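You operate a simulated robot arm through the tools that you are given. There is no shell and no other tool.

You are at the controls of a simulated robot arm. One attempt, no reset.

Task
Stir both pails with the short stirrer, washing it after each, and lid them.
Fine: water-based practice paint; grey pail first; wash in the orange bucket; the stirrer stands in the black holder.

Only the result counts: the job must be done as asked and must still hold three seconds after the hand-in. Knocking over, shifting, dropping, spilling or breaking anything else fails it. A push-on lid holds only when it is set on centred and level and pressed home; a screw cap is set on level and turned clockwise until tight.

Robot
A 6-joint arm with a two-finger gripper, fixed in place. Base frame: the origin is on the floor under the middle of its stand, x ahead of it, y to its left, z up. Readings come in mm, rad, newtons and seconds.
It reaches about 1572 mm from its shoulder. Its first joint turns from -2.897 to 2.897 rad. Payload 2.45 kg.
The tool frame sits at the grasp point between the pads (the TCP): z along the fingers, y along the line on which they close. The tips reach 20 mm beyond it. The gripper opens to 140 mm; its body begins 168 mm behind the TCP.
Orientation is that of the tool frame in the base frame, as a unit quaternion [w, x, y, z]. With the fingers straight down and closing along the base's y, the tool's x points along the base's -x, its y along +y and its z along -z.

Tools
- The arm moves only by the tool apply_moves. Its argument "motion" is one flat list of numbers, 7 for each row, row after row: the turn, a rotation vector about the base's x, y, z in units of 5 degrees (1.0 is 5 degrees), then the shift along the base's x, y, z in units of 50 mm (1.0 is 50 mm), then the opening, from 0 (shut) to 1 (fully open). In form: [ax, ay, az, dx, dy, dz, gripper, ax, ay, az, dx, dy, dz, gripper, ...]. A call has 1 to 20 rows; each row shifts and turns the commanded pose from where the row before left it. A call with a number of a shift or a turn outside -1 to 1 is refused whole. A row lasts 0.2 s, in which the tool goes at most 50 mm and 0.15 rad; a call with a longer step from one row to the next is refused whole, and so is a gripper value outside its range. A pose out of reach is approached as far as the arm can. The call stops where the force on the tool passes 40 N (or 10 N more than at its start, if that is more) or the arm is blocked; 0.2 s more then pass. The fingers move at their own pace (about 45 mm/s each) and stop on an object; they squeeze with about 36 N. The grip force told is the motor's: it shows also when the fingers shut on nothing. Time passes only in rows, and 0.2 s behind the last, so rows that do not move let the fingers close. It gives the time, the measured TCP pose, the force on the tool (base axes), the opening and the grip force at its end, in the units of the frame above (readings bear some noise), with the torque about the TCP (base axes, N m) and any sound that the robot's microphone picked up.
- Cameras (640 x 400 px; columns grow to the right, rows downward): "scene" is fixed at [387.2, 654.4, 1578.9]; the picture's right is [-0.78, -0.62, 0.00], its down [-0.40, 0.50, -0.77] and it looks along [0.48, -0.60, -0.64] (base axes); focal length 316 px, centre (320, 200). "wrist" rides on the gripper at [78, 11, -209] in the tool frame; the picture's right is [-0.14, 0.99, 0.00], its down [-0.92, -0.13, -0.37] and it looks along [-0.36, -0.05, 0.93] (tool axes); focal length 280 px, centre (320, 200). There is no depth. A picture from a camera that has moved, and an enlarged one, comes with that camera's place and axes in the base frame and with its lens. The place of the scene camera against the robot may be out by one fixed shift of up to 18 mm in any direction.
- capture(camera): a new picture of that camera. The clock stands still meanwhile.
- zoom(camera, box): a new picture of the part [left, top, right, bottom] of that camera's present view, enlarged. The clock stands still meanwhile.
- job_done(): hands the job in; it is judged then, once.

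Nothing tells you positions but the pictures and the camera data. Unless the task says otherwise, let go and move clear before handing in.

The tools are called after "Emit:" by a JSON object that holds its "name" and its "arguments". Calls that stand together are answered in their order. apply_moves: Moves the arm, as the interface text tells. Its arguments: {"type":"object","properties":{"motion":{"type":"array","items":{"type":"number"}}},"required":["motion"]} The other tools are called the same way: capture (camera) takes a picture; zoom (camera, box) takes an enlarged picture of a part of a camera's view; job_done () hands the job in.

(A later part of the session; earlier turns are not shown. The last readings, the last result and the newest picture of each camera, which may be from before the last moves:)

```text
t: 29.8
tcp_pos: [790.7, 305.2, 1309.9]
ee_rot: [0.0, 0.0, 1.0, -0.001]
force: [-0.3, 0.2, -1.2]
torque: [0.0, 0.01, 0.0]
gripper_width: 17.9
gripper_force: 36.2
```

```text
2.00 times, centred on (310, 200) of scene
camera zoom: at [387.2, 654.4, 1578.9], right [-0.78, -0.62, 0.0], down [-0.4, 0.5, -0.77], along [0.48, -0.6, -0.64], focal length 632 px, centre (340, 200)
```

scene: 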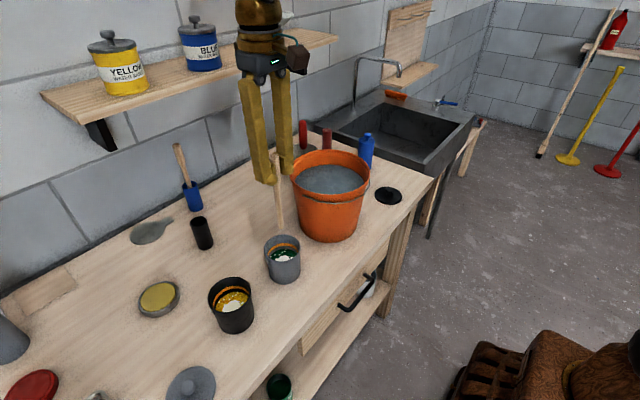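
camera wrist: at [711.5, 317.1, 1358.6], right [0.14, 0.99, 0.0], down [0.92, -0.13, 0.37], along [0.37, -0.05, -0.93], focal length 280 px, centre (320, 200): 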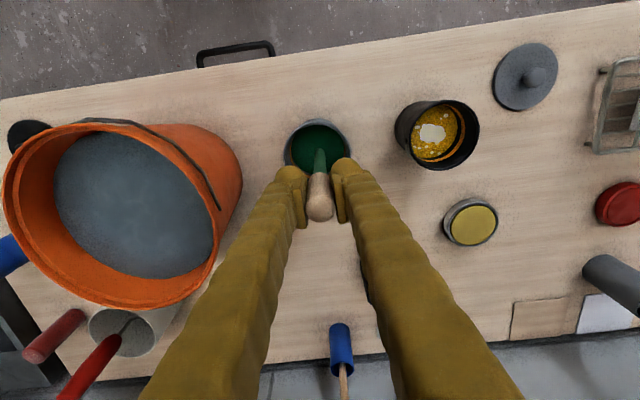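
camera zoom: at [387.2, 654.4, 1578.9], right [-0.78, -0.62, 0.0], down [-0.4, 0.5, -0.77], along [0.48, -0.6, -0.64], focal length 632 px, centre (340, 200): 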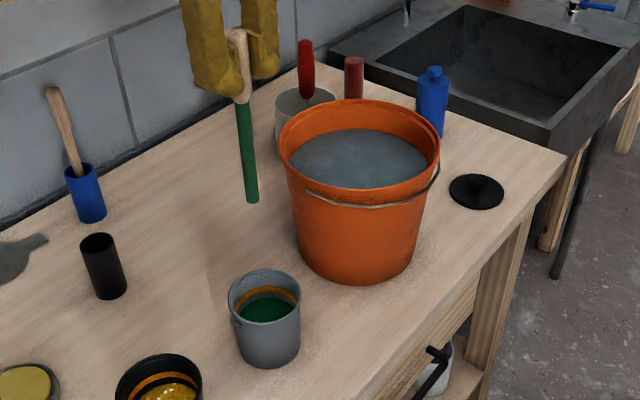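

There are no drips and the grey pail's paint is evenly mixed. Now I'll move over the orange bucket.

Emit:
{"name": "apply_moves", "arguments": {"motion": [0, 0, 0, 0.06, -0.72, 0, 0, 0, 0, 0, 0.06, -0.72, 0, 0, 0, 0, 0, 0.06, -0.72, 0, 0, 0, 0, 0, 0.06, -0.72, 0, 0, 0, 0, 0, 0.06, -0.72, 0, 0, 0, 0, 0, 0.06, -0.72, 0, 0, 0, 0, 0, 0, 0, 0, 0]}}

Emit:
{"name": "capture", "arguments": {"camera": "wrist"}}

Emit:
{"name": "zoom", "arguments": {"camera": "scene", "box": [200, 80, 420, 280]}}

```text
t: 31.4
tcp_pos: [807.3, 89.7, 1310.0]
ee_rot: [0.001, -0.001, 1.0, 0.0]
force: [-0.4, 0.1, 0.7]
torque: [0.03, 0.0, -0.01]
gripper_width: 18.2
gripper_force: 36.0
```

```text
taken
camera wrist: at [727.4, 101.0, 1519.4], right [0.14, 0.99, 0.0], down [0.92, -0.13, 0.37], along [0.37, -0.05, -0.93], focal length 280 px, centre (320, 200)
```

wrist: 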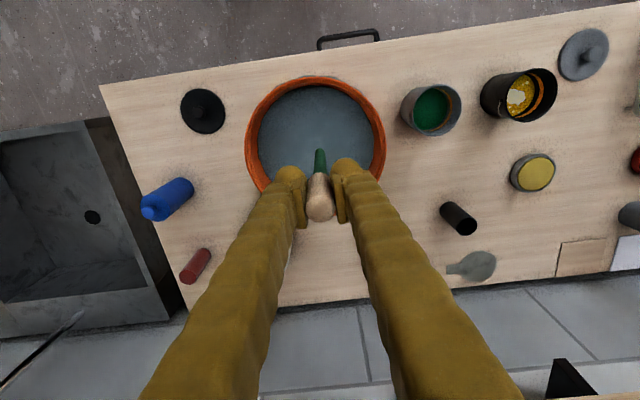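

```text
2.00 times, centred on (310, 180) of scene
camera zoom: at [387.2, 654.4, 1578.9], right [-0.78, -0.62, 0.0], down [-0.4, 0.5, -0.77], along [0.48, -0.6, -0.64], focal length 632 px, centre (340, 240)
```

zoom: 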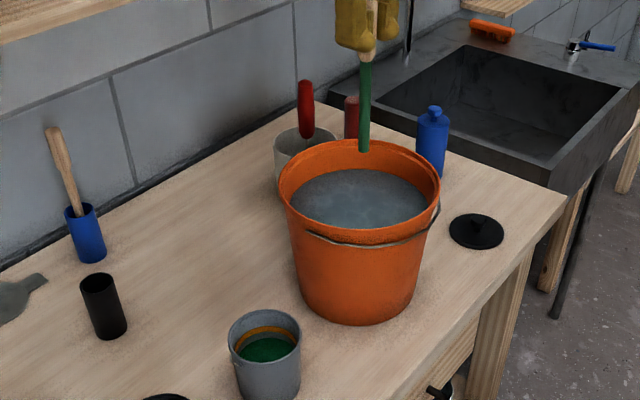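

I'm over the bucket centre. I'll lower the blade into the water slowly and swirl it.

Emit:
{"name": "apply_moves", "arguments": {"motion": [0, 0, 0, 0, 0, -0.8, 0, 0, 0, 0, 0, 0, -0.8, 0, 0, 0, 0, 0, 0, -0.5, 0, 0, 0, 0, 0, 0, -0.3, 0, 0, 0, 0, 0, 0, -0.3, 0, 0, 0, 0, 0, 0, -0.3, 0, 0, 0, 0, 0, 0, -0.3, 0, 0, 0, 0, 0, 0, -0.3, 0, 0, 0, 0, 0, 0, -0.3, 0, 0, 0, 0, 0, 0, -0.3, 0, 0, 0, 0, 0, 0, 0, 0]}}

Emit:
{"name": "zoom", "arguments": {"camera": "scene", "box": [240, 80, 420, 260]}}

Emit:
{"name": "zoom", "arguments": {"camera": "wrist", "box": [200, 20, 440, 220]}}

```text
t: 33.8
tcp_pos: [807.9, 87.2, 1099.0]
ee_rot: [0.001, 0.0, 1.0, 0.0]
force: [0.1, -0.5, -0.9]
torque: [0.0, -0.05, -0.02]
gripper_width: 18.3
gripper_force: 35.7
```

```text
2.22 times, centred on (330, 170) of scene
camera zoom: at [387.2, 654.4, 1578.9], right [-0.78, -0.62, 0.0], down [-0.4, 0.5, -0.77], along [0.48, -0.6, -0.64], focal length 702 px, centre (298, 267)
```

zoom: 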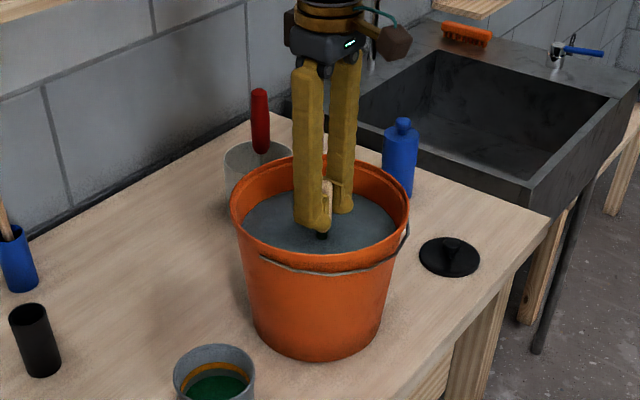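

```text
2.00 times, centred on (320, 120) of wrist
camera zoom: at [728.7, 99.2, 1307.8], right [0.14, 0.99, 0.0], down [0.92, -0.13, 0.37], along [0.37, -0.05, -0.93], focal length 561 px, centre (320, 360)
```

zoom: 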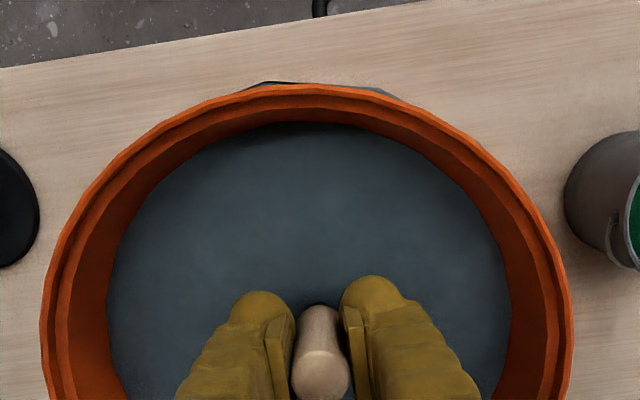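

The blade is submerged and the fingers are still above the water. I'll swirl it gently to rinse.

Emit:
{"name": "apply_moves", "arguments": {"motion": [0, 0, 0, 0.2, 0, 0, 0, 0, 0, 0, 0.2, 0, 0, 0, 0, 0, 0, -0.076, 0.235, 0, 0, 0, 0, 0, -0.2, 0.145, 0, 0, 0, 0, 0, -0.247, 0, 0, 0, 0, 0, 0, -0.2, -0.145, 0, 0, 0, 0, 0, -0.076, -0.235, 0, 0, 0, 0, 0, 0.076, -0.235, 0, 0, 0, 0, 0, 0.2, -0.145, 0, 0, 0, 0, 0, 0.247, 0, 0, 0, 0, 0, 0, 0.2, 0.145, 0, 0, 0, 0, 0, 0.076, 0.235, 0, 0]}}

Emit:
{"name": "apply_moves", "arguments": {"motion": [0, 0, 0, -0.076, 0.235, 0, 0, 0, 0, 0, -0.2, 0.145, 0, 0, 0, 0, 0, -0.247, 0, 0, 0, 0, 0, 0, -0.2, -0.145, 0, 0, 0, 0, 0, -0.076, -0.235, 0, 0, 0, 0, 0, 0.076, -0.235, 0, 0, 0, 0, 0, 0.2, -0.145, 0, 0, 0, 0, 0, 0.247, 0, 0, 0, 0, 0, 0, 0.2, 0.145, 0, 0, 0, 0, 0, 0.076, 0.235, 0, 0, 0, 0, 0, -0.2, 0, 0, 0, 0, 0, 0, -0.2, 0, 0, 0]}}

Emit:
{"name": "zoom", "arguments": {"camera": "scene", "box": [240, 80, 420, 260]}}

```text
t: 36.4
tcp_pos: [829.8, 87.9, 1099.9]
ee_rot: [0.001, 0.0, 1.0, 0.0]
force: [-0.8, -0.2, -0.7]
torque: [0.02, 0.01, -0.05]
gripper_width: 17.7
gripper_force: 36.6
```

```text
t: 39.0
tcp_pos: [808.2, 88.1, 1098.9]
ee_rot: [0.0, 0.0, 1.0, 0.0]
force: [-0.4, -0.4, 0.0]
torque: [-0.01, -0.04, 0.02]
gripper_width: 18.2
gripper_force: 36.1
```

```text
2.22 times, centred on (330, 170) of scene
camera zoom: at [387.2, 654.4, 1578.9], right [-0.78, -0.62, 0.0], down [-0.4, 0.5, -0.77], along [0.48, -0.6, -0.64], focal length 702 px, centre (298, 267)
```

zoom: 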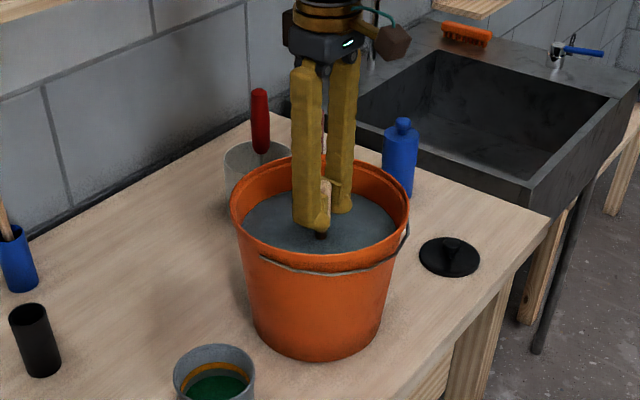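

Now I'll lift it slowly out of the water and let it drip inside the bucket before checking that it's clean.

Emit:
{"name": "apply_moves", "arguments": {"motion": [0, 0, 0, 0, 0, 0.3, 0, 0, 0, 0, 0, 0, 0.3, 0, 0, 0, 0, 0, 0, 0.3, 0, 0, 0, 0, 0, 0, 0.3, 0, 0, 0, 0, 0, 0, 0.3, 0, 0, 0, 0, 0, 0, 0.3, 0, 0, 0, 0, 0, 0, 0.3, 0, 0, 0, 0, 0, 0, 0.3, 0, 0, 0, 0, 0, 0, 0.3, 0, 0, 0, 0, 0, 0, 0.3, 0, 0, 0, 0, 0, 0, 0, 0, 0, 0, 0, 0, 0, 0, 0, 0, 0, 0, 0, 0, 0, 0, 0, 0, 0, 0, 0, 0, 0, 0, 0, 0, 0, 0, 0, 0]}}

Emit:
{"name": "zoom", "arguments": {"camera": "scene", "box": [240, 60, 420, 240]}}

Emit:
{"name": "zoom", "arguments": {"camera": "wrist", "box": [200, 20, 440, 220]}}

```text
t: 42.2
tcp_pos: [809.5, 90.4, 1250.2]
ee_rot: [0.001, 0.0, 1.0, 0.001]
force: [-0.4, -0.6, 0.1]
torque: [-0.01, -0.03, -0.01]
gripper_width: 18.3
gripper_force: 35.8
```

```text
2.22 times, centred on (330, 150) of scene
camera zoom: at [387.2, 654.4, 1578.9], right [-0.78, -0.62, 0.0], down [-0.4, 0.5, -0.77], along [0.48, -0.6, -0.64], focal length 702 px, centre (298, 311)
```

zoom: 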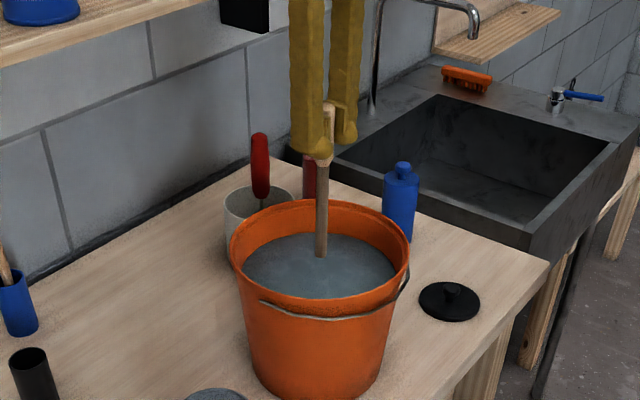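

```text
2.00 times, centred on (320, 120) of wrist
camera zoom: at [729.7, 101.8, 1457.8], right [0.14, 0.99, 0.0], down [0.92, -0.13, 0.37], along [0.37, -0.05, -0.93], focal length 561 px, centre (320, 360)
```

zoom: 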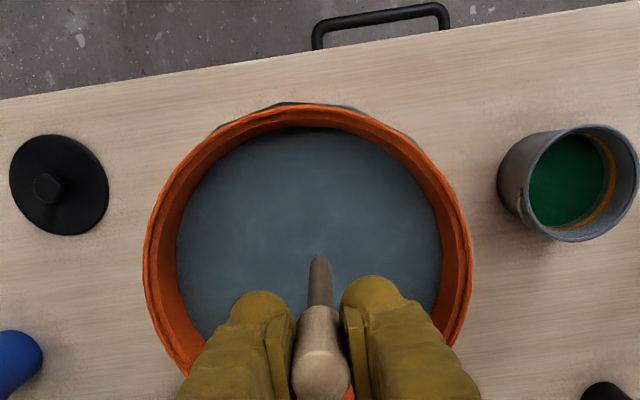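

The stirrer came out clean, just wet wood. I'll let it drip a bit more, then carry it around behind the grey pail to above the black pail.

Emit:
{"name": "apply_moves", "arguments": {"motion": [0, 0, 0, 0, 0, 0, 0, 0, 0, 0, 0, 0, 0, 0, 0, 0, 0, 0, 0, 0, 0, 0, 0, 0, 0, 0, 0, 0, 0, 0, 0, 0, 0, 0, 0, 0, 0, 0, 0, 0, 0, 0, 0, 0, 0, 0, 0, 0, 0.6, 0, 0, 0, 0, 0, 0, 0.6, 0, 0, 0, 0, 0.48, 0.74, 0, 0, 0, 0, 0, 0.48, 0.74, 0, 0, 0, 0, 0, 0.48, 0.74, 0, 0, 0, 0, 0, 0, 0.8, 0, 0, 0, 0, 0, 0, 0.8, 0, 0, 0, 0, 0, 0, 0.8, 0, 0, 0, 0, 0, 0, 0.8, 0, 0, 0, 0, 0, 0, 0.8, 0, 0, 0, 0, 0, -0.6, 0.44, 0, 0, 0, 0, 0, -0.6, 0.44, 0, 0, 0, 0, 0, -0.6, 0.44, 0, 0]}}

Emit:
{"name": "capture", "arguments": {"camera": "wrist"}}

Emit:
{"name": "zoom", "arguments": {"camera": "wrist", "box": [240, 60, 400, 220]}}

```text
refused: motion must hold 7 numbers for each row
```

```text
taken
camera wrist: at [729.7, 101.8, 1457.8], right [0.14, 0.99, 0.0], down [0.92, -0.13, 0.37], along [0.37, -0.05, -0.93], focal length 280 px, centre (320, 200)
```

wrist: 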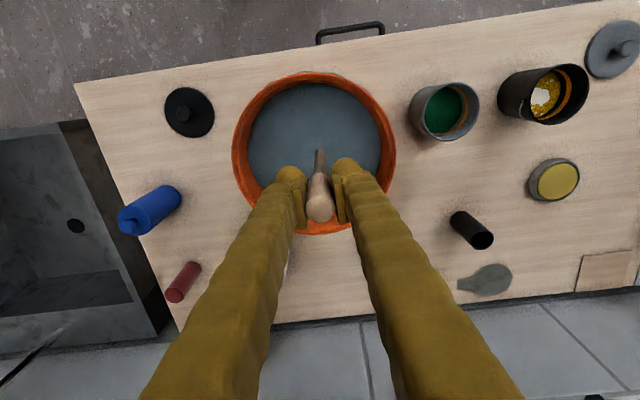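

```text
2.50 times, centred on (320, 140) of wrist
camera zoom: at [729.7, 101.8, 1457.8], right [0.14, 0.99, 0.0], down [0.92, -0.13, 0.37], along [0.37, -0.05, -0.93], focal length 701 px, centre (320, 350)
```

zoom: 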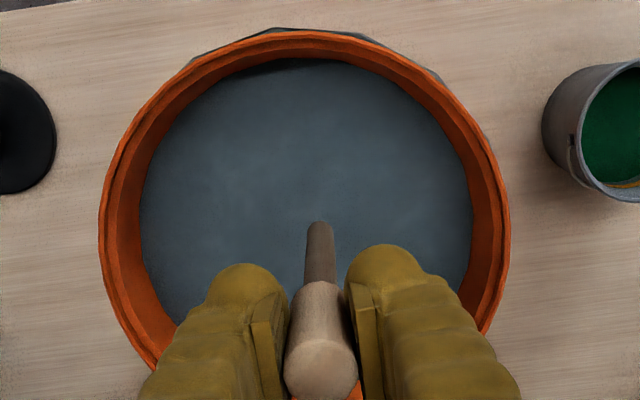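

Again I miscounted the zeros in the pause rows; nothing moved. I'll resend it with carefully laid out rows.

Emit:
{"name": "apply_moves", "arguments": {"motion": [0, 0, 0, 0, 0, 0, 0, 0, 0, 0, 0, 0, 0, 0, 0, 0, 0, 0, 0, 0, 0, 0, 0, 0, 0, 0, 0, 0, 0, 0, 0, 0, 0, 0, 0, 0, 0, 0, 0, 0, 0.6, 0, 0, 0, 0, 0, 0, 0.6, 0, 0, 0, 0, 0.48, 0.74, 0, 0, 0, 0, 0, 0.48, 0.74, 0, 0, 0, 0, 0, 0.48, 0.74, 0, 0, 0, 0, 0, 0, 0.8, 0, 0, 0, 0, 0, 0, 0.8, 0, 0, 0, 0, 0, 0, 0.8, 0, 0, 0, 0, 0, 0, 0.8, 0, 0, 0, 0, 0, 0, 0.8, 0, 0, 0, 0, 0, -0.6, 0.44, 0, 0, 0, 0, 0, -0.6, 0.44, 0, 0, 0, 0, 0, -0.6, 0.44, 0, 0, 0, 0, 0, 0, 0, 0, 0]}}

Emit:
{"name": "capture", "arguments": {"camera": "wrist"}}

Emit:
{"name": "zoom", "arguments": {"camera": "wrist", "box": [240, 60, 400, 220]}}

```text
t: 46.2
tcp_pos: [790.1, 468.5, 1308.1]
ee_rot: [0.001, -0.001, 1.0, 0.0]
force: [-0.2, -0.2, -0.3]
torque: [0.02, -0.03, 0.0]
gripper_width: 18.2
gripper_force: 36.3
```

```text
taken
camera wrist: at [710.8, 480.6, 1517.2], right [0.14, 0.99, 0.0], down [0.92, -0.13, 0.37], along [0.37, -0.05, -0.93], focal length 280 px, centre (320, 200)
```

wrist: 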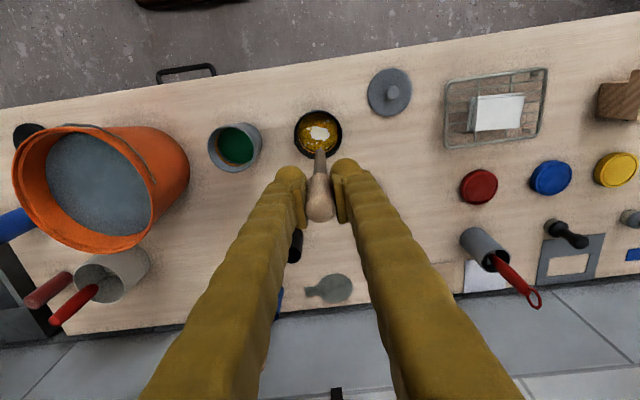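

```text
2.50 times, centred on (320, 140) of wrist
camera zoom: at [710.8, 480.6, 1517.2], right [0.14, 0.99, 0.0], down [0.92, -0.13, 0.37], along [0.37, -0.05, -0.93], focal length 701 px, centre (320, 350)
```

zoom: 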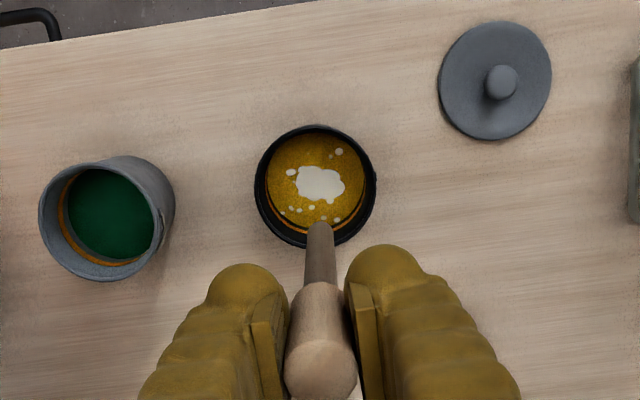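

Centred over the black pail at (787.5, 467.7). I'll lower the blade into the yellow paint.

Emit:
{"name": "apply_moves", "arguments": {"motion": [0, 0, 0, 0, -0.02, -0.8, 0, 0, 0, 0, 0, 0, -0.8, 0, 0, 0, 0, 0, 0, -0.8, 0, 0, 0, 0, 0, 0, -0.5, 0, 0, 0, 0, 0, 0, -0.4, 0, 0, 0, 0, 0, 0, -0.4, 0, 0, 0, 0, 0, 0, -0.4, 0, 0, 0, 0, 0, 0, -0.4, 0, 0, 0, 0, 0, 0, -0.05, 0, 0, 0, 0, 0, 0, 0, 0]}}

Emit:
{"name": "zoom", "arguments": {"camera": "wrist", "box": [240, 60, 400, 220]}}

Emit:
{"name": "zoom", "arguments": {"camera": "scene", "box": [160, 200, 320, 350]}}

```text
t: 48.4
tcp_pos: [790.6, 464.3, 1083.1]
ee_rot: [0.0, 0.0, 1.0, 0.0]
force: [-0.2, 0.2, -0.7]
torque: [-0.01, 0.03, 0.03]
gripper_width: 17.9
gripper_force: 35.5
```

```text
2.50 times, centred on (320, 140) of wrist
camera zoom: at [711.2, 475.6, 1290.8], right [0.14, 0.99, 0.0], down [0.92, -0.13, 0.37], along [0.37, -0.05, -0.93], focal length 701 px, centre (320, 350)
```

zoom: 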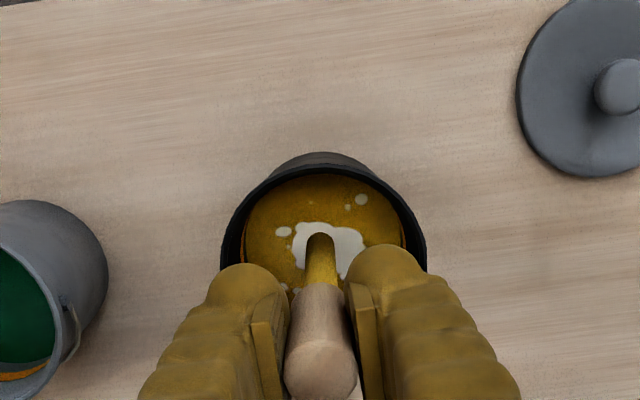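

```text
2.67 times, centred on (240, 275) of scene
camera zoom: at [387.2, 654.4, 1578.9], right [-0.78, -0.62, 0.0], down [-0.4, 0.5, -0.77], along [0.48, -0.6, -0.64], focal length 843 px, centre (533, 0)
```

zoom: 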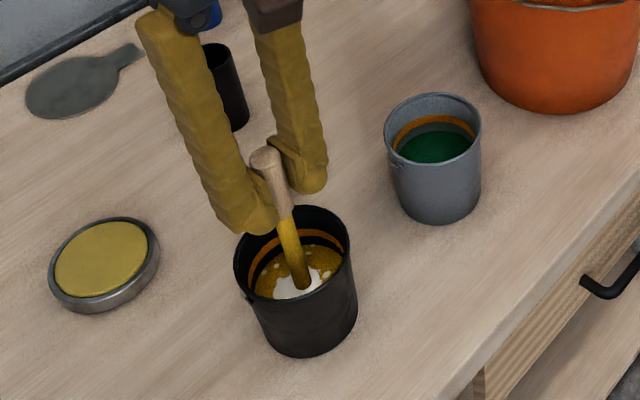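

The tip is in the yellow paint with no contact. I'll stir with the same gentle circles.

Emit:
{"name": "apply_moves", "arguments": {"motion": [0, 0, 0, 0.16, 0.04, 0, 0, 0, 0, 0, 0.16, 0, 0, 0, 0, 0, 0, -0.061, 0.188, 0, 0, 0, 0, 0, -0.16, 0.116, 0, 0, 0, 0, 0, -0.198, 0, 0, 0, 0, 0, 0, -0.16, -0.116, 0, 0, 0, 0, 0, -0.061, -0.188, 0, 0, 0, 0, 0, 0.061, -0.188, 0, 0, 0, 0, 0, 0.16, -0.116, 0, 0, 0, 0, 0, 0.198, 0, 0, 0, 0, 0, 0, 0.16, 0.116, 0, 0, 0, 0, 0, 0.061, 0.188, 0, 0]}}

Emit:
{"name": "apply_moves", "arguments": {"motion": [0, 0, 0, -0.061, 0.188, 0, 0, 0, 0, 0, -0.16, 0.116, 0, 0, 0, 0, 0, -0.198, 0, 0, 0, 0, 0, 0, -0.16, -0.116, 0, 0, 0, 0, 0, -0.061, -0.188, 0, 0, 0, 0, 0, 0.061, -0.188, 0, 0, 0, 0, 0, 0.16, -0.116, 0, 0, 0, 0, 0, 0.198, 0, 0, 0, 0, 0, 0, 0.16, 0.116, 0, 0, 0, 0, 0, 0.061, 0.188, 0, 0, 0, 0, 0, -0.061, 0.188, 0, 0, 0, 0, 0, -0.16, 0.116, 0, 0, 0, 0, 0, -0.198, 0, 0, 0, 0, 0, 0, -0.16, -0.116, 0, 0, 0, 0, 0, -0.061, -0.188, 0, 0, 0, 0, 0, 0.061, -0.188, 0, 0, 0, 0, 0, 0.16, -0.116, 0, 0, 0, 0, 0, 0.198, 0, 0, 0, 0, 0, 0, 0.16, 0.116, 0, 0, 0, 0, 0, 0.061, 0.188, 0, 0]}}

Emit:
{"name": "zoom", "arguments": {"camera": "wrist", "box": [240, 60, 400, 220]}}

```text
t: 51.0
tcp_pos: [807.5, 466.1, 1081.6]
ee_rot: [0.001, 0.001, 1.0, 0.0]
force: [0.5, 0.0, 0.7]
torque: [0.01, -0.02, -0.02]
gripper_width: 18.2
gripper_force: 35.9
```

```text
t: 55.2
tcp_pos: [807.0, 465.2, 1081.8]
ee_rot: [0.0, 0.0, 1.0, 0.0]
force: [-0.3, -0.6, -0.4]
torque: [0.03, 0.0, -0.01]
gripper_width: 18.2
gripper_force: 36.1
```

```text
2.50 times, centred on (320, 140) of wrist
camera zoom: at [727.9, 478.2, 1290.8], right [0.14, 0.99, 0.0], down [0.92, -0.13, 0.37], along [0.37, -0.05, -0.93], focal length 701 px, centre (320, 350)
```

zoom: 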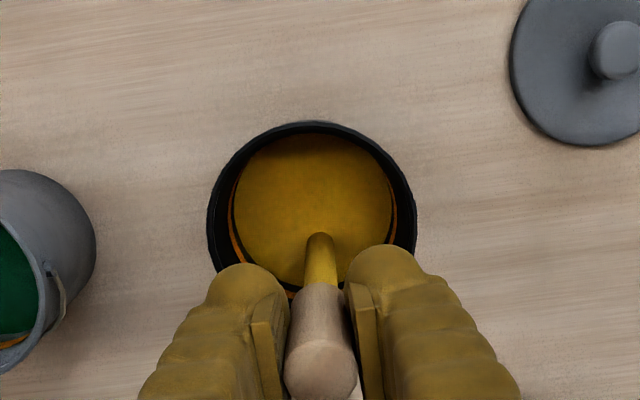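

The yellow paint is now uniform. I'll do one more turn, re-centre, and lift slowly to let it drip in the pail.

Emit:
{"name": "apply_moves", "arguments": {"motion": [0, 0, 0, -0.061, 0.188, 0, 0, 0, 0, 0, -0.16, 0.116, 0, 0, 0, 0, 0, -0.198, 0, 0, 0, 0, 0, 0, -0.16, -0.116, 0, 0, 0, 0, 0, -0.061, -0.188, 0, 0, 0, 0, 0, 0.061, -0.188, 0, 0, 0, 0, 0, 0.16, -0.116, 0, 0, 0, 0, 0, 0.198, 0, 0, 0, 0, 0, 0, 0.16, 0.116, 0, 0, 0, 0, 0, 0.061, 0.188, 0, 0, 0, 0, 0, -0.16, 0, 0, 0, 0, 0, 0, -0.16, 0, 0, 0, 0, 0, 0, 0, 0, 0.2, 0, 0, 0, 0, 0, 0, 0.2, 0, 0, 0, 0, 0, 0, 0.2, 0, 0, 0, 0, 0, 0, 0.2, 0, 0, 0, 0, 0, 0, 0.2, 0, 0, 0, 0, 0, 0, 0.2, 0, 0, 0, 0, 0, 0, 0.2, 0]}}

Emit:
{"name": "apply_moves", "arguments": {"motion": [0, 0, 0, 0, 0, 0, 0, 0, 0, 0, 0, 0, 0, 0, 0, 0, 0, 0, 0, 0, 0, 0, 0, 0, 0, 0, 0, 0, 0, 0, 0, 0, 0, 0, 0, 0, 0, 0, 0, 0, 0, 0, 0, 0, 0, 0, 0, 0, 0, 0, 0, 0, 0, 0, 0, 0, 0, 0, 0, 0, 0, 0, 0, 0, 0, 0, 0, 0, 0.4, 0, 0, 0, 0, 0, 0, 0.5, 0, 0, 0, 0, 0, 0, 0.5, 0, 0, 0, 0, 0, 0, 0.6, 0, 0, 0, 0, 0, 0, 0.6, 0, 0, 0, 0, 0, 0, 0.6, 0]}}

Emit:
{"name": "capture", "arguments": {"camera": "scene"}}

```text
t: 59.2
tcp_pos: [790.3, 467.1, 1152.1]
ee_rot: [0.001, 0.0, 1.0, 0.0]
force: [0.7, -0.1, -0.5]
torque: [0.0, 0.04, -0.02]
gripper_width: 17.9
gripper_force: 36.4
```

```text
t: 62.4
tcp_pos: [789.3, 465.5, 1312.7]
ee_rot: [0.0, 0.001, 1.0, 0.0]
force: [-0.1, -0.6, -0.5]
torque: [-0.02, 0.04, -0.03]
gripper_width: 17.9
gripper_force: 36.2
```

```text
taken
```

scene: 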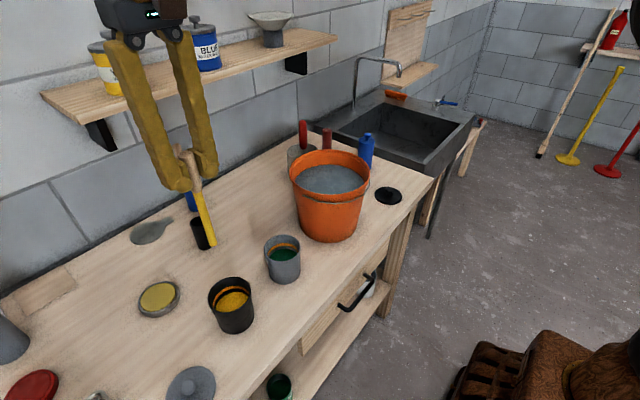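

Both paints are mixed. Now I'll carry the stirrer around behind the grey pail, not over it, back to the orange bucket.

Emit:
{"name": "apply_moves", "arguments": {"motion": [0, 0, 0, 0.6, -0.44, 0, 0, 0, 0, 0, 0.6, -0.44, 0, 0, 0, 0, 0, 0.6, -0.44, 0, 0, 0, 0, 0, 0, -0.8, 0, 0, 0, 0, 0, 0, -0.8, 0, 0, 0, 0, 0, 0, -0.8, 0, 0, 0, 0, 0, 0, -0.8, 0, 0, 0, 0, 0, 0, -0.8, 0, 0, 0, 0, 0, -0.48, -0.74, 0, 0, 0, 0, 0, -0.48, -0.74, 0, 0, 0, 0, 0, -0.48, -0.74, 0, 0, 0, 0, 0, 0, 0, 0, 0]}}

Emit:
{"name": "capture", "arguments": {"camera": "wrist"}}

```text
t: 65.0
tcp_pos: [806.6, 90.8, 1311.0]
ee_rot: [0.001, 0.0, 1.0, -0.001]
force: [-0.7, 0.3, -0.6]
torque: [0.0, -0.02, 0.0]
gripper_width: 18.3
gripper_force: 35.8
```

```text
taken
camera wrist: at [727.9, 103.0, 1520.0], right [0.14, 0.99, 0.0], down [0.92, -0.13, 0.37], along [0.37, -0.05, -0.93], focal length 280 px, centre (320, 200)
```

wrist: 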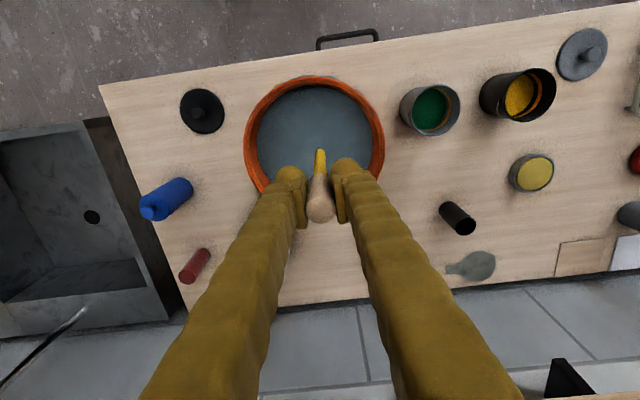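

I'm over the bucket again with yellow paint on the blade. I'll lower, swirl twice, and lift with a drip pause.

Emit:
{"name": "apply_moves", "arguments": {"motion": [0, 0, 0, 0, 0, -0.8, 0, 0, 0, 0, 0, 0, -0.8, 0, 0, 0, 0, 0, 0, -0.5, 0, 0, 0, 0, 0, 0, -0.3, 0, 0, 0, 0, 0, 0, -0.3, 0, 0, 0, 0, 0, 0, -0.3, 0, 0, 0, 0, 0, 0, -0.3, 0, 0, 0, 0, 0, 0, -0.3, 0, 0, 0, 0, 0, 0, -0.3, 0, 0, 0, 0, 0, 0, -0.3, 0, 0, 0, 0, 0, 0, 0, 0]}}

Emit:
{"name": "apply_moves", "arguments": {"motion": [0, 0, 0, 0.2, 0, 0, 0, 0, 0, 0, 0.2, 0, 0, 0, 0, 0, 0, -0.076, 0.235, 0, 0, 0, 0, 0, -0.2, 0.145, 0, 0, 0, 0, 0, -0.247, 0, 0, 0, 0, 0, 0, -0.2, -0.145, 0, 0, 0, 0, 0, -0.076, -0.235, 0, 0, 0, 0, 0, 0.076, -0.235, 0, 0, 0, 0, 0, 0.2, -0.145, 0, 0, 0, 0, 0, 0.247, 0, 0, 0, 0, 0, 0, 0.2, 0.145, 0, 0, 0, 0, 0, 0.076, 0.235, 0, 0]}}

Emit:
{"name": "apply_moves", "arguments": {"motion": [0, 0, 0, -0.076, 0.235, 0, 0, 0, 0, 0, -0.2, 0.145, 0, 0, 0, 0, 0, -0.247, 0, 0, 0, 0, 0, 0, -0.2, -0.145, 0, 0, 0, 0, 0, -0.076, -0.235, 0, 0, 0, 0, 0, 0.076, -0.235, 0, 0, 0, 0, 0, 0.2, -0.145, 0, 0, 0, 0, 0, 0.247, 0, 0, 0, 0, 0, 0, 0.2, 0.145, 0, 0, 0, 0, 0, 0.076, 0.235, 0, 0, 0, 0, 0, -0.2, 0, 0, 0, 0, 0, 0, -0.2, 0, 0, 0]}}

Emit:
{"name": "apply_moves", "arguments": {"motion": [0, 0, 0, 0, 0, 0.3, 0, 0, 0, 0, 0, 0, 0.3, 0, 0, 0, 0, 0, 0, 0.3, 0, 0, 0, 0, 0, 0, 0.3, 0, 0, 0, 0, 0, 0, 0.3, 0, 0, 0, 0, 0, 0, 0.3, 0, 0, 0, 0, 0, 0, 0.3, 0, 0, 0, 0, 0, 0, 0.3, 0, 0, 0, 0, 0, 0, 0.3, 0, 0, 0, 0, 0, 0, 0.3, 0, 0, 0, 0, 0, 0, 0, 0, 0, 0, 0, 0, 0, 0, 0, 0, 0, 0, 0, 0, 0, 0, 0, 0, 0, 0, 0, 0, 0, 0, 0, 0, 0, 0, 0, 0]}}

Emit:
{"name": "zoom", "arguments": {"camera": "scene", "box": [240, 60, 420, 240]}}

Emit:
{"name": "zoom", "arguments": {"camera": "wrist", "box": [200, 20, 440, 220]}}

```text
t: 67.4
tcp_pos: [807.0, 89.4, 1103.8]
ee_rot: [0.001, 0.0, 1.0, 0.0]
force: [-0.1, -0.3, 0.3]
torque: [0.0, 0.01, 0.01]
gripper_width: 18.1
gripper_force: 36.6
```

```text
t: 70.0
tcp_pos: [827.7, 89.1, 1101.6]
ee_rot: [0.0, 0.0, 1.0, 0.0]
force: [-1.1, -0.3, -0.2]
torque: [0.0, 0.01, -0.02]
gripper_width: 18.1
gripper_force: 36.1
```

```text
t: 72.6
tcp_pos: [808.4, 87.5, 1103.0]
ee_rot: [0.001, 0.0, 1.0, -0.001]
force: [-0.9, -0.2, -0.5]
torque: [-0.04, 0.03, 0.0]
gripper_width: 17.8
gripper_force: 35.8
```

```text
t: 75.8
tcp_pos: [809.3, 89.5, 1251.6]
ee_rot: [0.001, 0.0, 1.0, 0.001]
force: [-0.7, -0.1, -0.5]
torque: [0.0, 0.01, -0.03]
gripper_width: 18.8
gripper_force: 36.0
```

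```text
2.22 times, centred on (330, 150) of scene
camera zoom: at [387.2, 654.4, 1578.9], right [-0.78, -0.62, 0.0], down [-0.4, 0.5, -0.77], along [0.48, -0.6, -0.64], focal length 702 px, centre (298, 311)
```

zoom: 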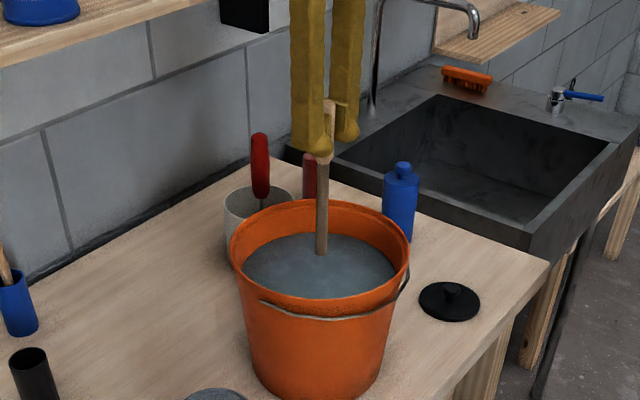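

```text
2.00 times, centred on (320, 120) of wrist
camera zoom: at [729.2, 101.0, 1460.4], right [0.14, 0.99, 0.0], down [0.92, -0.13, 0.37], along [0.37, -0.05, -0.93], focal length 561 px, centre (320, 360)
```

zoom: 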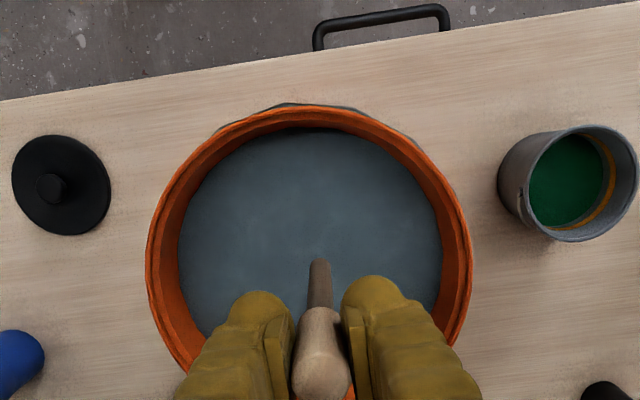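

The stirrer is clean again. I'll let it drip, then carry it back to exactly above the black holder.

Emit:
{"name": "zoom", "arguments": {"camera": "wrist", "box": [220, 100, 440, 260]}}

Emit:
{"name": "apply_moves", "arguments": {"motion": [0, 0, 0, 0, 0, 0, 0, 0, 0, 0, 0, 0, 0, 0, 0, 0, 0, 0, 0, 0, 0, 0, 0, 0, 0, 0, 0, 0, 0, 0, 0, 0, 0, 0, 0, 0, 0, 0, 0, 0, 0.4, 0, 0, 0, 0, 0, 0, 0.4, 0, 0, 0, 0, 0.5113, 0.6264, 0, 0, 0, 0, 0, 0.5113, 0.6264, 0, 0, 0, 0, 0, 0.5113, 0.6264, 0, 0, 0, 0, 0, 0.5113, 0.6264, 0, 0, 0, 0, 0, 0.5113, 0.6264, -0.36, 0, 0, 0, 0, 0.5113, 0.6264, -0.36, 0, 0, 0, 0, 0.5113, 0.6264, -0.36, 0, 0, 0, 0, 0.5113, 0.6264, -0.36, 0, 0, 0, 0, 0.5113, 0.6264, -0.36, 0, 0, 0, 0, 0, 0, 0, 0]}}

Emit:
{"name": "capture", "arguments": {"camera": "wrist"}}

Emit:
{"name": "zoom", "arguments": {"camera": "wrist", "box": [260, 80, 380, 220]}}

Emit:
{"name": "zoom", "arguments": {"camera": "scene", "box": [100, 80, 300, 270]}}

```text
2.50 times, centred on (330, 180) of wrist
camera zoom: at [729.2, 101.0, 1460.4], right [0.14, 0.99, 0.0], down [0.92, -0.13, 0.37], along [0.37, -0.05, -0.93], focal length 701 px, centre (295, 250)
```

zoom: 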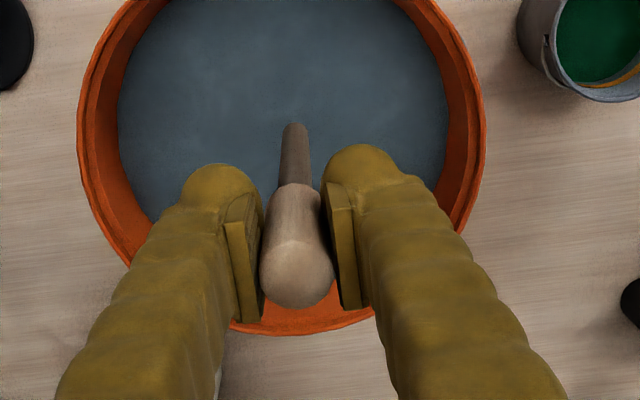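

```text
t: 79.4
tcp_pos: [1039.3, 372.6, 1200.6]
ee_rot: [0.001, -0.001, 1.0, 0.001]
force: [0.2, 1.2, 0.2]
torque: [-0.01, 0.01, 0.01]
gripper_width: 19.2
gripper_force: 36.2
```

```text
taken
camera wrist: at [960.1, 385.0, 1408.6], right [0.14, 0.99, 0.0], down [0.92, -0.13, 0.37], along [0.37, -0.05, -0.93], focal length 280 px, centre (320, 200)
```

wrist: 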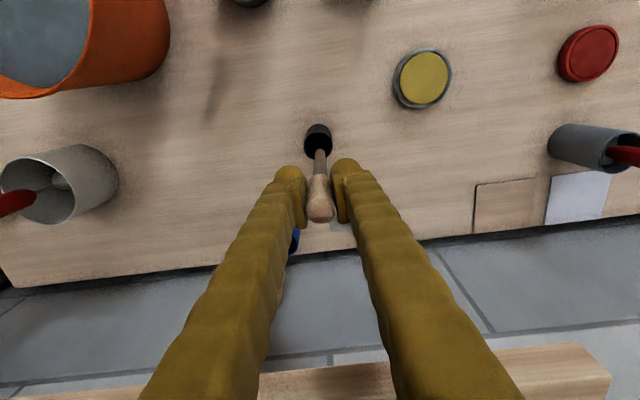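

```text
2.86 times, centred on (320, 150) of wrist
camera zoom: at [960.1, 385.0, 1408.6], right [0.14, 0.99, 0.0], down [0.92, -0.13, 0.37], along [0.37, -0.05, -0.93], focal length 801 px, centre (320, 343)
```

zoom: 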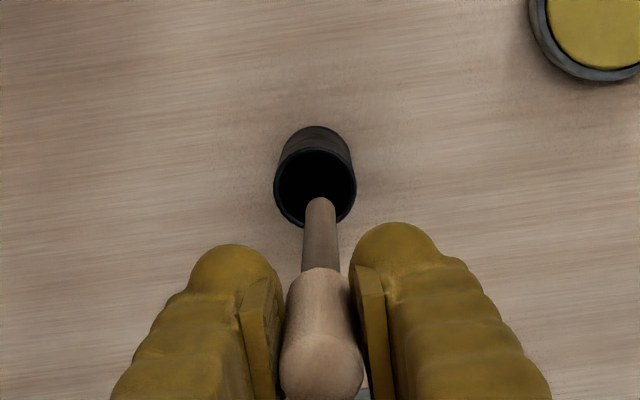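

```text
2.11 times, centred on (200, 175) of scene
camera zoom: at [387.2, 654.4, 1578.9], right [-0.78, -0.62, 0.0], down [-0.4, 0.5, -0.77], along [0.48, -0.6, -0.64], focal length 665 px, centre (573, 253)
```

zoom: 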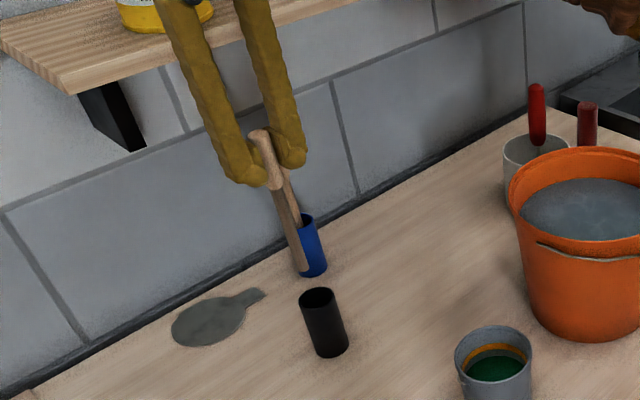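

The tip is over the holder mouth, about 2–3 mm toward +y. I'll correct by 2 mm and lower it slowly into the holder.

Emit:
{"name": "apply_moves", "arguments": {"motion": [0, 0, 0, 0, -0.04, -0.3, 0, 0, 0, 0, 0, 0, -0.4, 0, 0, 0, 0, 0, 0, -0.4, 0, 0, 0, 0, 0, 0, -0.4, 0, 0, 0, 0, 0, 0, -0.4, 0, 0, 0, 0, 0, 0, -0.4, 0, 0, 0, 0, 0, 0, -0.1, 0, 0, 0, 0, 0, 0, 0, 0]}}

Emit:
{"name": "zoom", "arguments": {"camera": "wrist", "box": [260, 80, 380, 220]}}

Emit:
{"name": "zoom", "arguments": {"camera": "scene", "box": [100, 80, 300, 270]}}

```text
t: 81.2
tcp_pos: [1037.9, 367.9, 1081.5]
ee_rot: [0.001, 0.0, 1.0, 0.001]
force: [-0.9, 0.0, -1.1]
torque: [-0.03, 0.01, 0.01]
gripper_width: 19.2
gripper_force: 35.8
```

```text
2.86 times, centred on (320, 150) of wrist
camera zoom: at [958.9, 380.9, 1290.2], right [0.14, 0.99, 0.0], down [0.92, -0.13, 0.37], along [0.37, -0.05, -0.93], focal length 801 px, centre (320, 343)
```

zoom: 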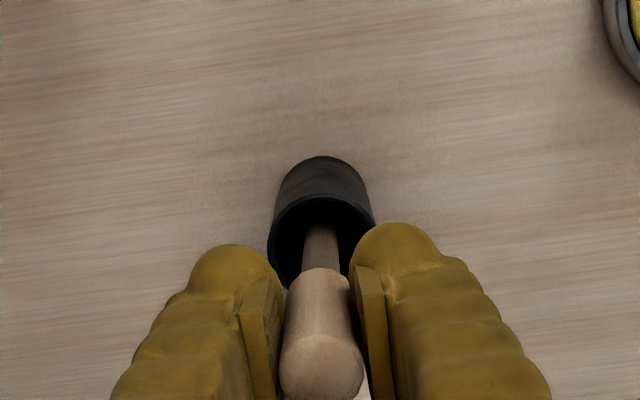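

```text
2.11 times, centred on (200, 175) of scene
camera zoom: at [387.2, 654.4, 1578.9], right [-0.78, -0.62, 0.0], down [-0.4, 0.5, -0.77], along [0.48, -0.6, -0.64], focal length 665 px, centre (573, 253)
```

zoom: 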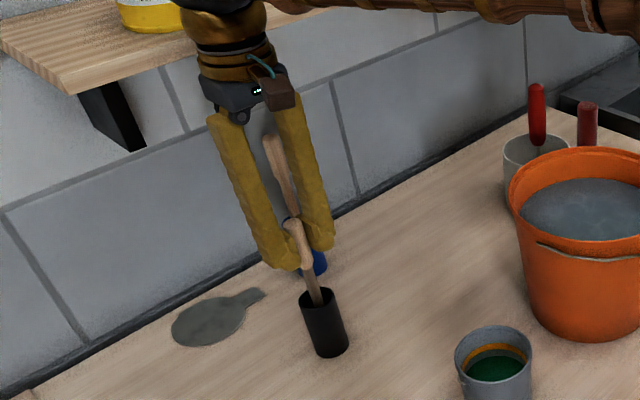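

It is inside the holder without contact. I'll lower the last ~17 mm gently.

Emit:
{"name": "apply_moves", "arguments": {"motion": [0, 0, 0, 0, 0.02, -0.15, 0, 0, 0, 0, 0, 0, -0.1, 0, 0, 0, 0, 0, 0, -0.05, 0, 0, 0, 0, 0, 0, -0.04, 0, 0, 0, 0, 0, 0, 0, 0]}}

Emit:
{"name": "zoom", "arguments": {"camera": "scene", "box": [150, 150, 250, 260]}}

```text
t: 82.4
tcp_pos: [1037.9, 370.0, 1063.9]
ee_rot: [0.002, -0.001, 1.0, 0.0]
force: [0.3, 0.3, -0.2]
torque: [0.01, 0.02, 0.01]
gripper_width: 19.1
gripper_force: 36.6
```

```text
3.64 times, centred on (200, 205) of scene
camera zoom: at [387.2, 654.4, 1578.9], right [-0.78, -0.62, 0.0], down [-0.4, 0.5, -0.77], along [0.48, -0.6, -0.64], focal length 1149 px, centre (756, 182)
```

zoom: 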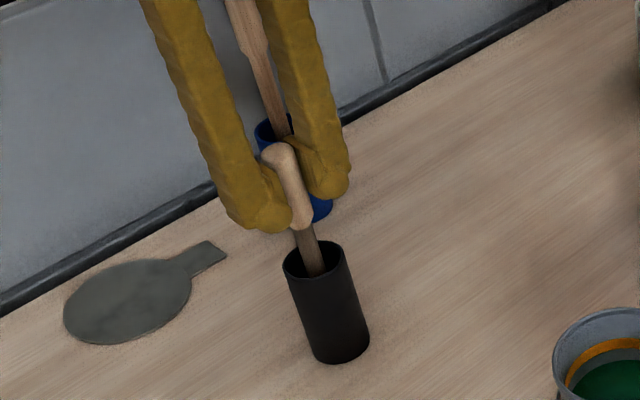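

No contact yet, so I'll step down in 1 mm steps to find the holder's bottom.

Emit:
{"name": "apply_moves", "arguments": {"motion": [0, 0, 0, 0, 0, -0.02, 0, 0, 0, 0, 0, 0, -0.02, 0, 0, 0, 0, 0, 0, -0.01, 0, 0, 0, 0, 0, 0, 0, 0]}}

```text
t: 83.4
tcp_pos: [1038.1, 370.8, 1062.9]
ee_rot: [0.001, 0.0, 1.0, 0.0]
force: [-0.2, -0.5, 3.8]
torque: [0.01, 0.0, 0.0]
gripper_width: 19.1
gripper_force: 35.9
```

The stirrer rests on the holder bottom (3.8 N). I'll release it.

Emit:
{"name": "apply_moves", "arguments": {"motion": [0, 0, 0, 0, 0, 0, 0.2, 0, 0, 0, 0, 0, 0, 0.3, 0, 0, 0, 0, 0, 0, 0.5, 0, 0, 0, 0, 0, 0, 0.5, 0, 0, 0, 0, 0, 0, 0.5, 0, 0, 0, 0, 0, 0, 0.5]}}

Emit:
{"name": "zoom", "arguments": {"camera": "scene", "box": [150, 150, 250, 260]}}

Emit:
{"name": "zoom", "arguments": {"camera": "wrist", "box": [220, 100, 440, 260]}}

```text
t: 84.8
tcp_pos: [1038.8, 369.3, 1063.3]
ee_rot: [0.001, 0.0, 1.0, 0.0]
force: [1.6, 0.8, -0.1]
torque: [0.01, 0.0, -0.02]
gripper_width: 70.0
gripper_force: 0.1
```

```text
3.64 times, centred on (200, 205) of scene
camera zoom: at [387.2, 654.4, 1578.9], right [-0.78, -0.62, 0.0], down [-0.4, 0.5, -0.77], along [0.48, -0.6, -0.64], focal length 1149 px, centre (756, 182)
```

zoom: 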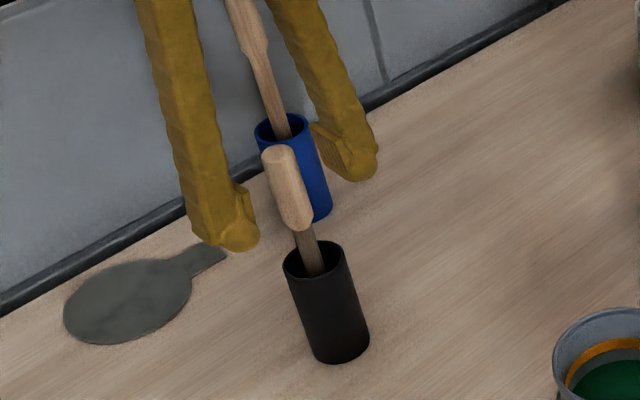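

```text
2.50 times, centred on (330, 180) of wrist
camera zoom: at [959.7, 382.1, 1271.6], right [0.14, 0.99, 0.0], down [0.92, -0.13, 0.37], along [0.37, -0.05, -0.93], focal length 701 px, centre (295, 250)
```

zoom: 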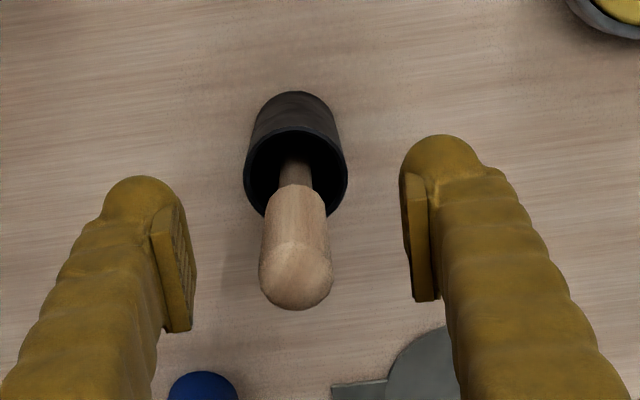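

The stirrer stands upright in its holder. I'll rise clear and move above the grey lid.

Emit:
{"name": "apply_moves", "arguments": {"motion": [0, 0, 0, 0, 0, 0.6, 0.5, 0, 0, 0, 0, 0, 0.8, 0.5, 0, 0, 0, 0, 0, 0.8, 0.5, 0, 0, 0, 0, 0, 0.8, 0.5, 0, 0, 0, -0.651, 0.558, 0, 0.6, 0, 0, 0, -0.651, 0.558, 0, 0.7, 0, 0, 0, -0.651, 0.558, 0, 0.8, 0, 0, 0, -0.651, 0.558, 0, 0.8, 0, 0, 0, -0.651, 0.558, 0, 0.8, 0, 0, 0, -0.651, 0.558, 0, 0.8, 0, 0, 0, -0.651, 0.558, 0, 0.8, 0, 0, 0, -0.651, 0.558, 0, 0.8, 0, 0, 0, -0.651, 0.558, 0, 0.8, 0, 0, 0, 0, 0, 0, 0.8]}}

Emit:
{"name": "capture", "arguments": {"camera": "wrist"}}

Emit:
{"name": "zoom", "arguments": {"camera": "wrist", "box": [240, 60, 400, 220]}}

Emit:
{"name": "capture", "arguments": {"camera": "scene"}}

```text
t: 87.8
tcp_pos: [748.8, 620.4, 1212.2]
ee_rot: [0.001, 0.0, 1.0, -0.001]
force: [-0.2, -0.1, -0.8]
torque: [0.01, -0.01, 0.02]
gripper_width: 112.0
gripper_force: 0.0
```

```text
taken
camera wrist: at [668.5, 633.0, 1420.8], right [0.14, 0.99, 0.0], down [0.92, -0.13, 0.37], along [0.37, -0.05, -0.93], focal length 280 px, centre (320, 200)
```

wrist: 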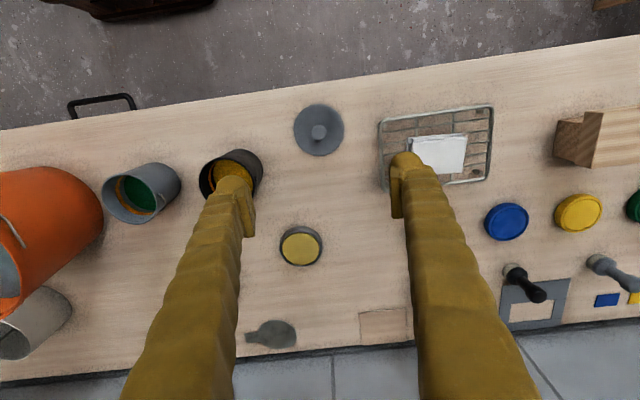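

```text
2.50 times, centred on (320, 140) of wrist
camera zoom: at [668.5, 633.0, 1420.8], right [0.14, 0.99, 0.0], down [0.92, -0.13, 0.37], along [0.37, -0.05, -0.93], focal length 701 px, centre (320, 350)
```

zoom: 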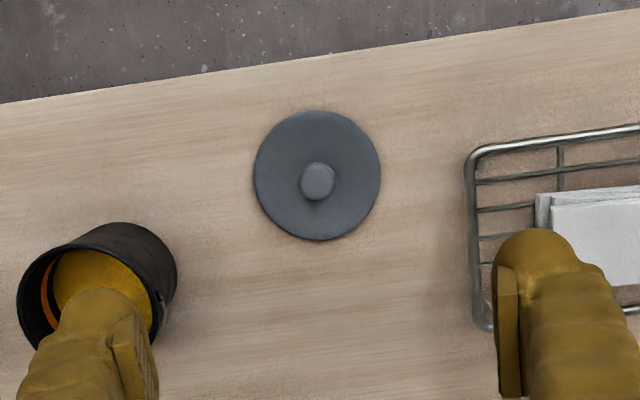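

```text
taken
```

scene: 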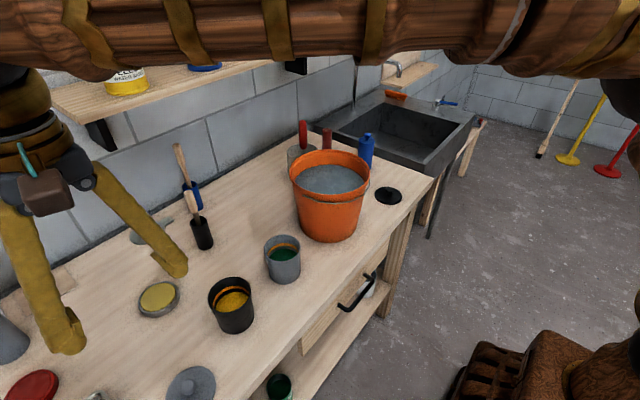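

The grey lid is centred near (738.5, 622.4) with its disc near z≈897 and its knob about 24 mm wide. I'll descend above it for a precise look.

Emit:
{"name": "apply_moves", "arguments": {"motion": [0, 0, 0, -0.18, 0.02, -0.8, 0.8, 0, 0, 0, 0, 0, -0.9, 0.8, 0, 0, 0, 0, 0, -0.9, 0.8, 0, 0, 0, 0, 0, -0.9, 0.7, 0, 0, 0, 0, 0, -0.4, 0.6, 0, 0, 0, 0, 0, 0, 0.6]}}

Emit:
{"name": "capture", "arguments": {"camera": "wrist"}}

Emit:
{"name": "zoom", "arguments": {"camera": "wrist", "box": [240, 60, 400, 220]}}

Emit:
{"name": "zoom", "arguments": {"camera": "scene", "box": [120, 280, 240, 400]}}

```text
t: 89.2
tcp_pos: [738.3, 622.4, 1017.0]
ee_rot: [0.001, 0.0, 1.0, 0.0]
force: [-0.5, -0.2, -0.2]
torque: [0.01, -0.02, -0.01]
gripper_width: 84.2
gripper_force: 0.1
```

```text
taken
camera wrist: at [659.6, 635.7, 1226.0], right [0.14, 0.99, 0.0], down [0.92, -0.13, 0.37], along [0.37, -0.05, -0.93], focal length 280 px, centre (320, 200)
```

wrist: 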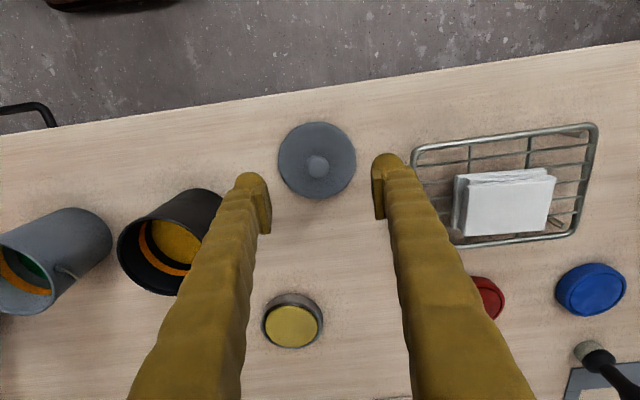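

```text
2.50 times, centred on (320, 140) of wrist
camera zoom: at [659.6, 635.7, 1226.0], right [0.14, 0.99, 0.0], down [0.92, -0.13, 0.37], along [0.37, -0.05, -0.93], focal length 701 px, centre (320, 350)
```

zoom: 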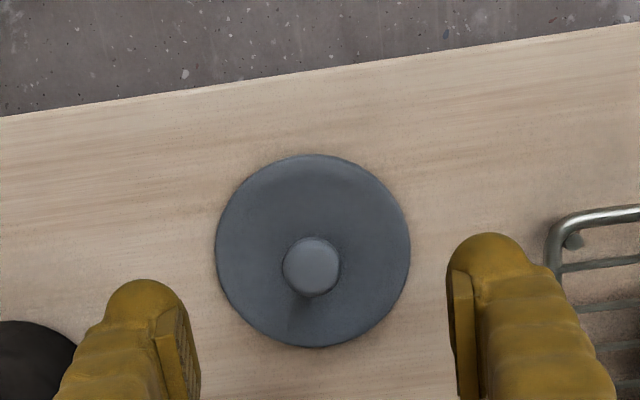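

```text
3.33 times, centred on (180, 340) of scene
camera zoom: at [387.2, 654.4, 1578.9], right [-0.78, -0.62, 0.0], down [-0.4, 0.5, -0.77], along [0.48, -0.6, -0.64], focal length 1054 px, centre (787, -267)
```

zoom: 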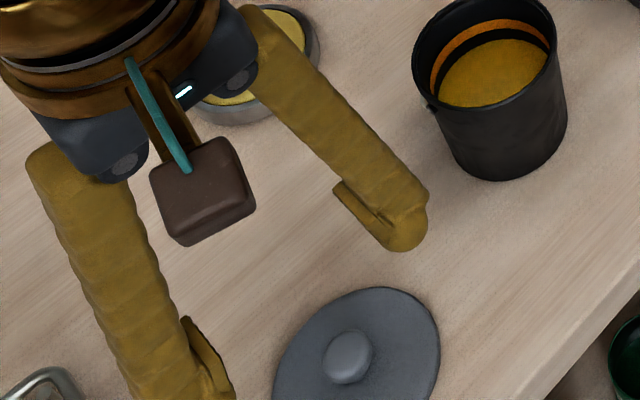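

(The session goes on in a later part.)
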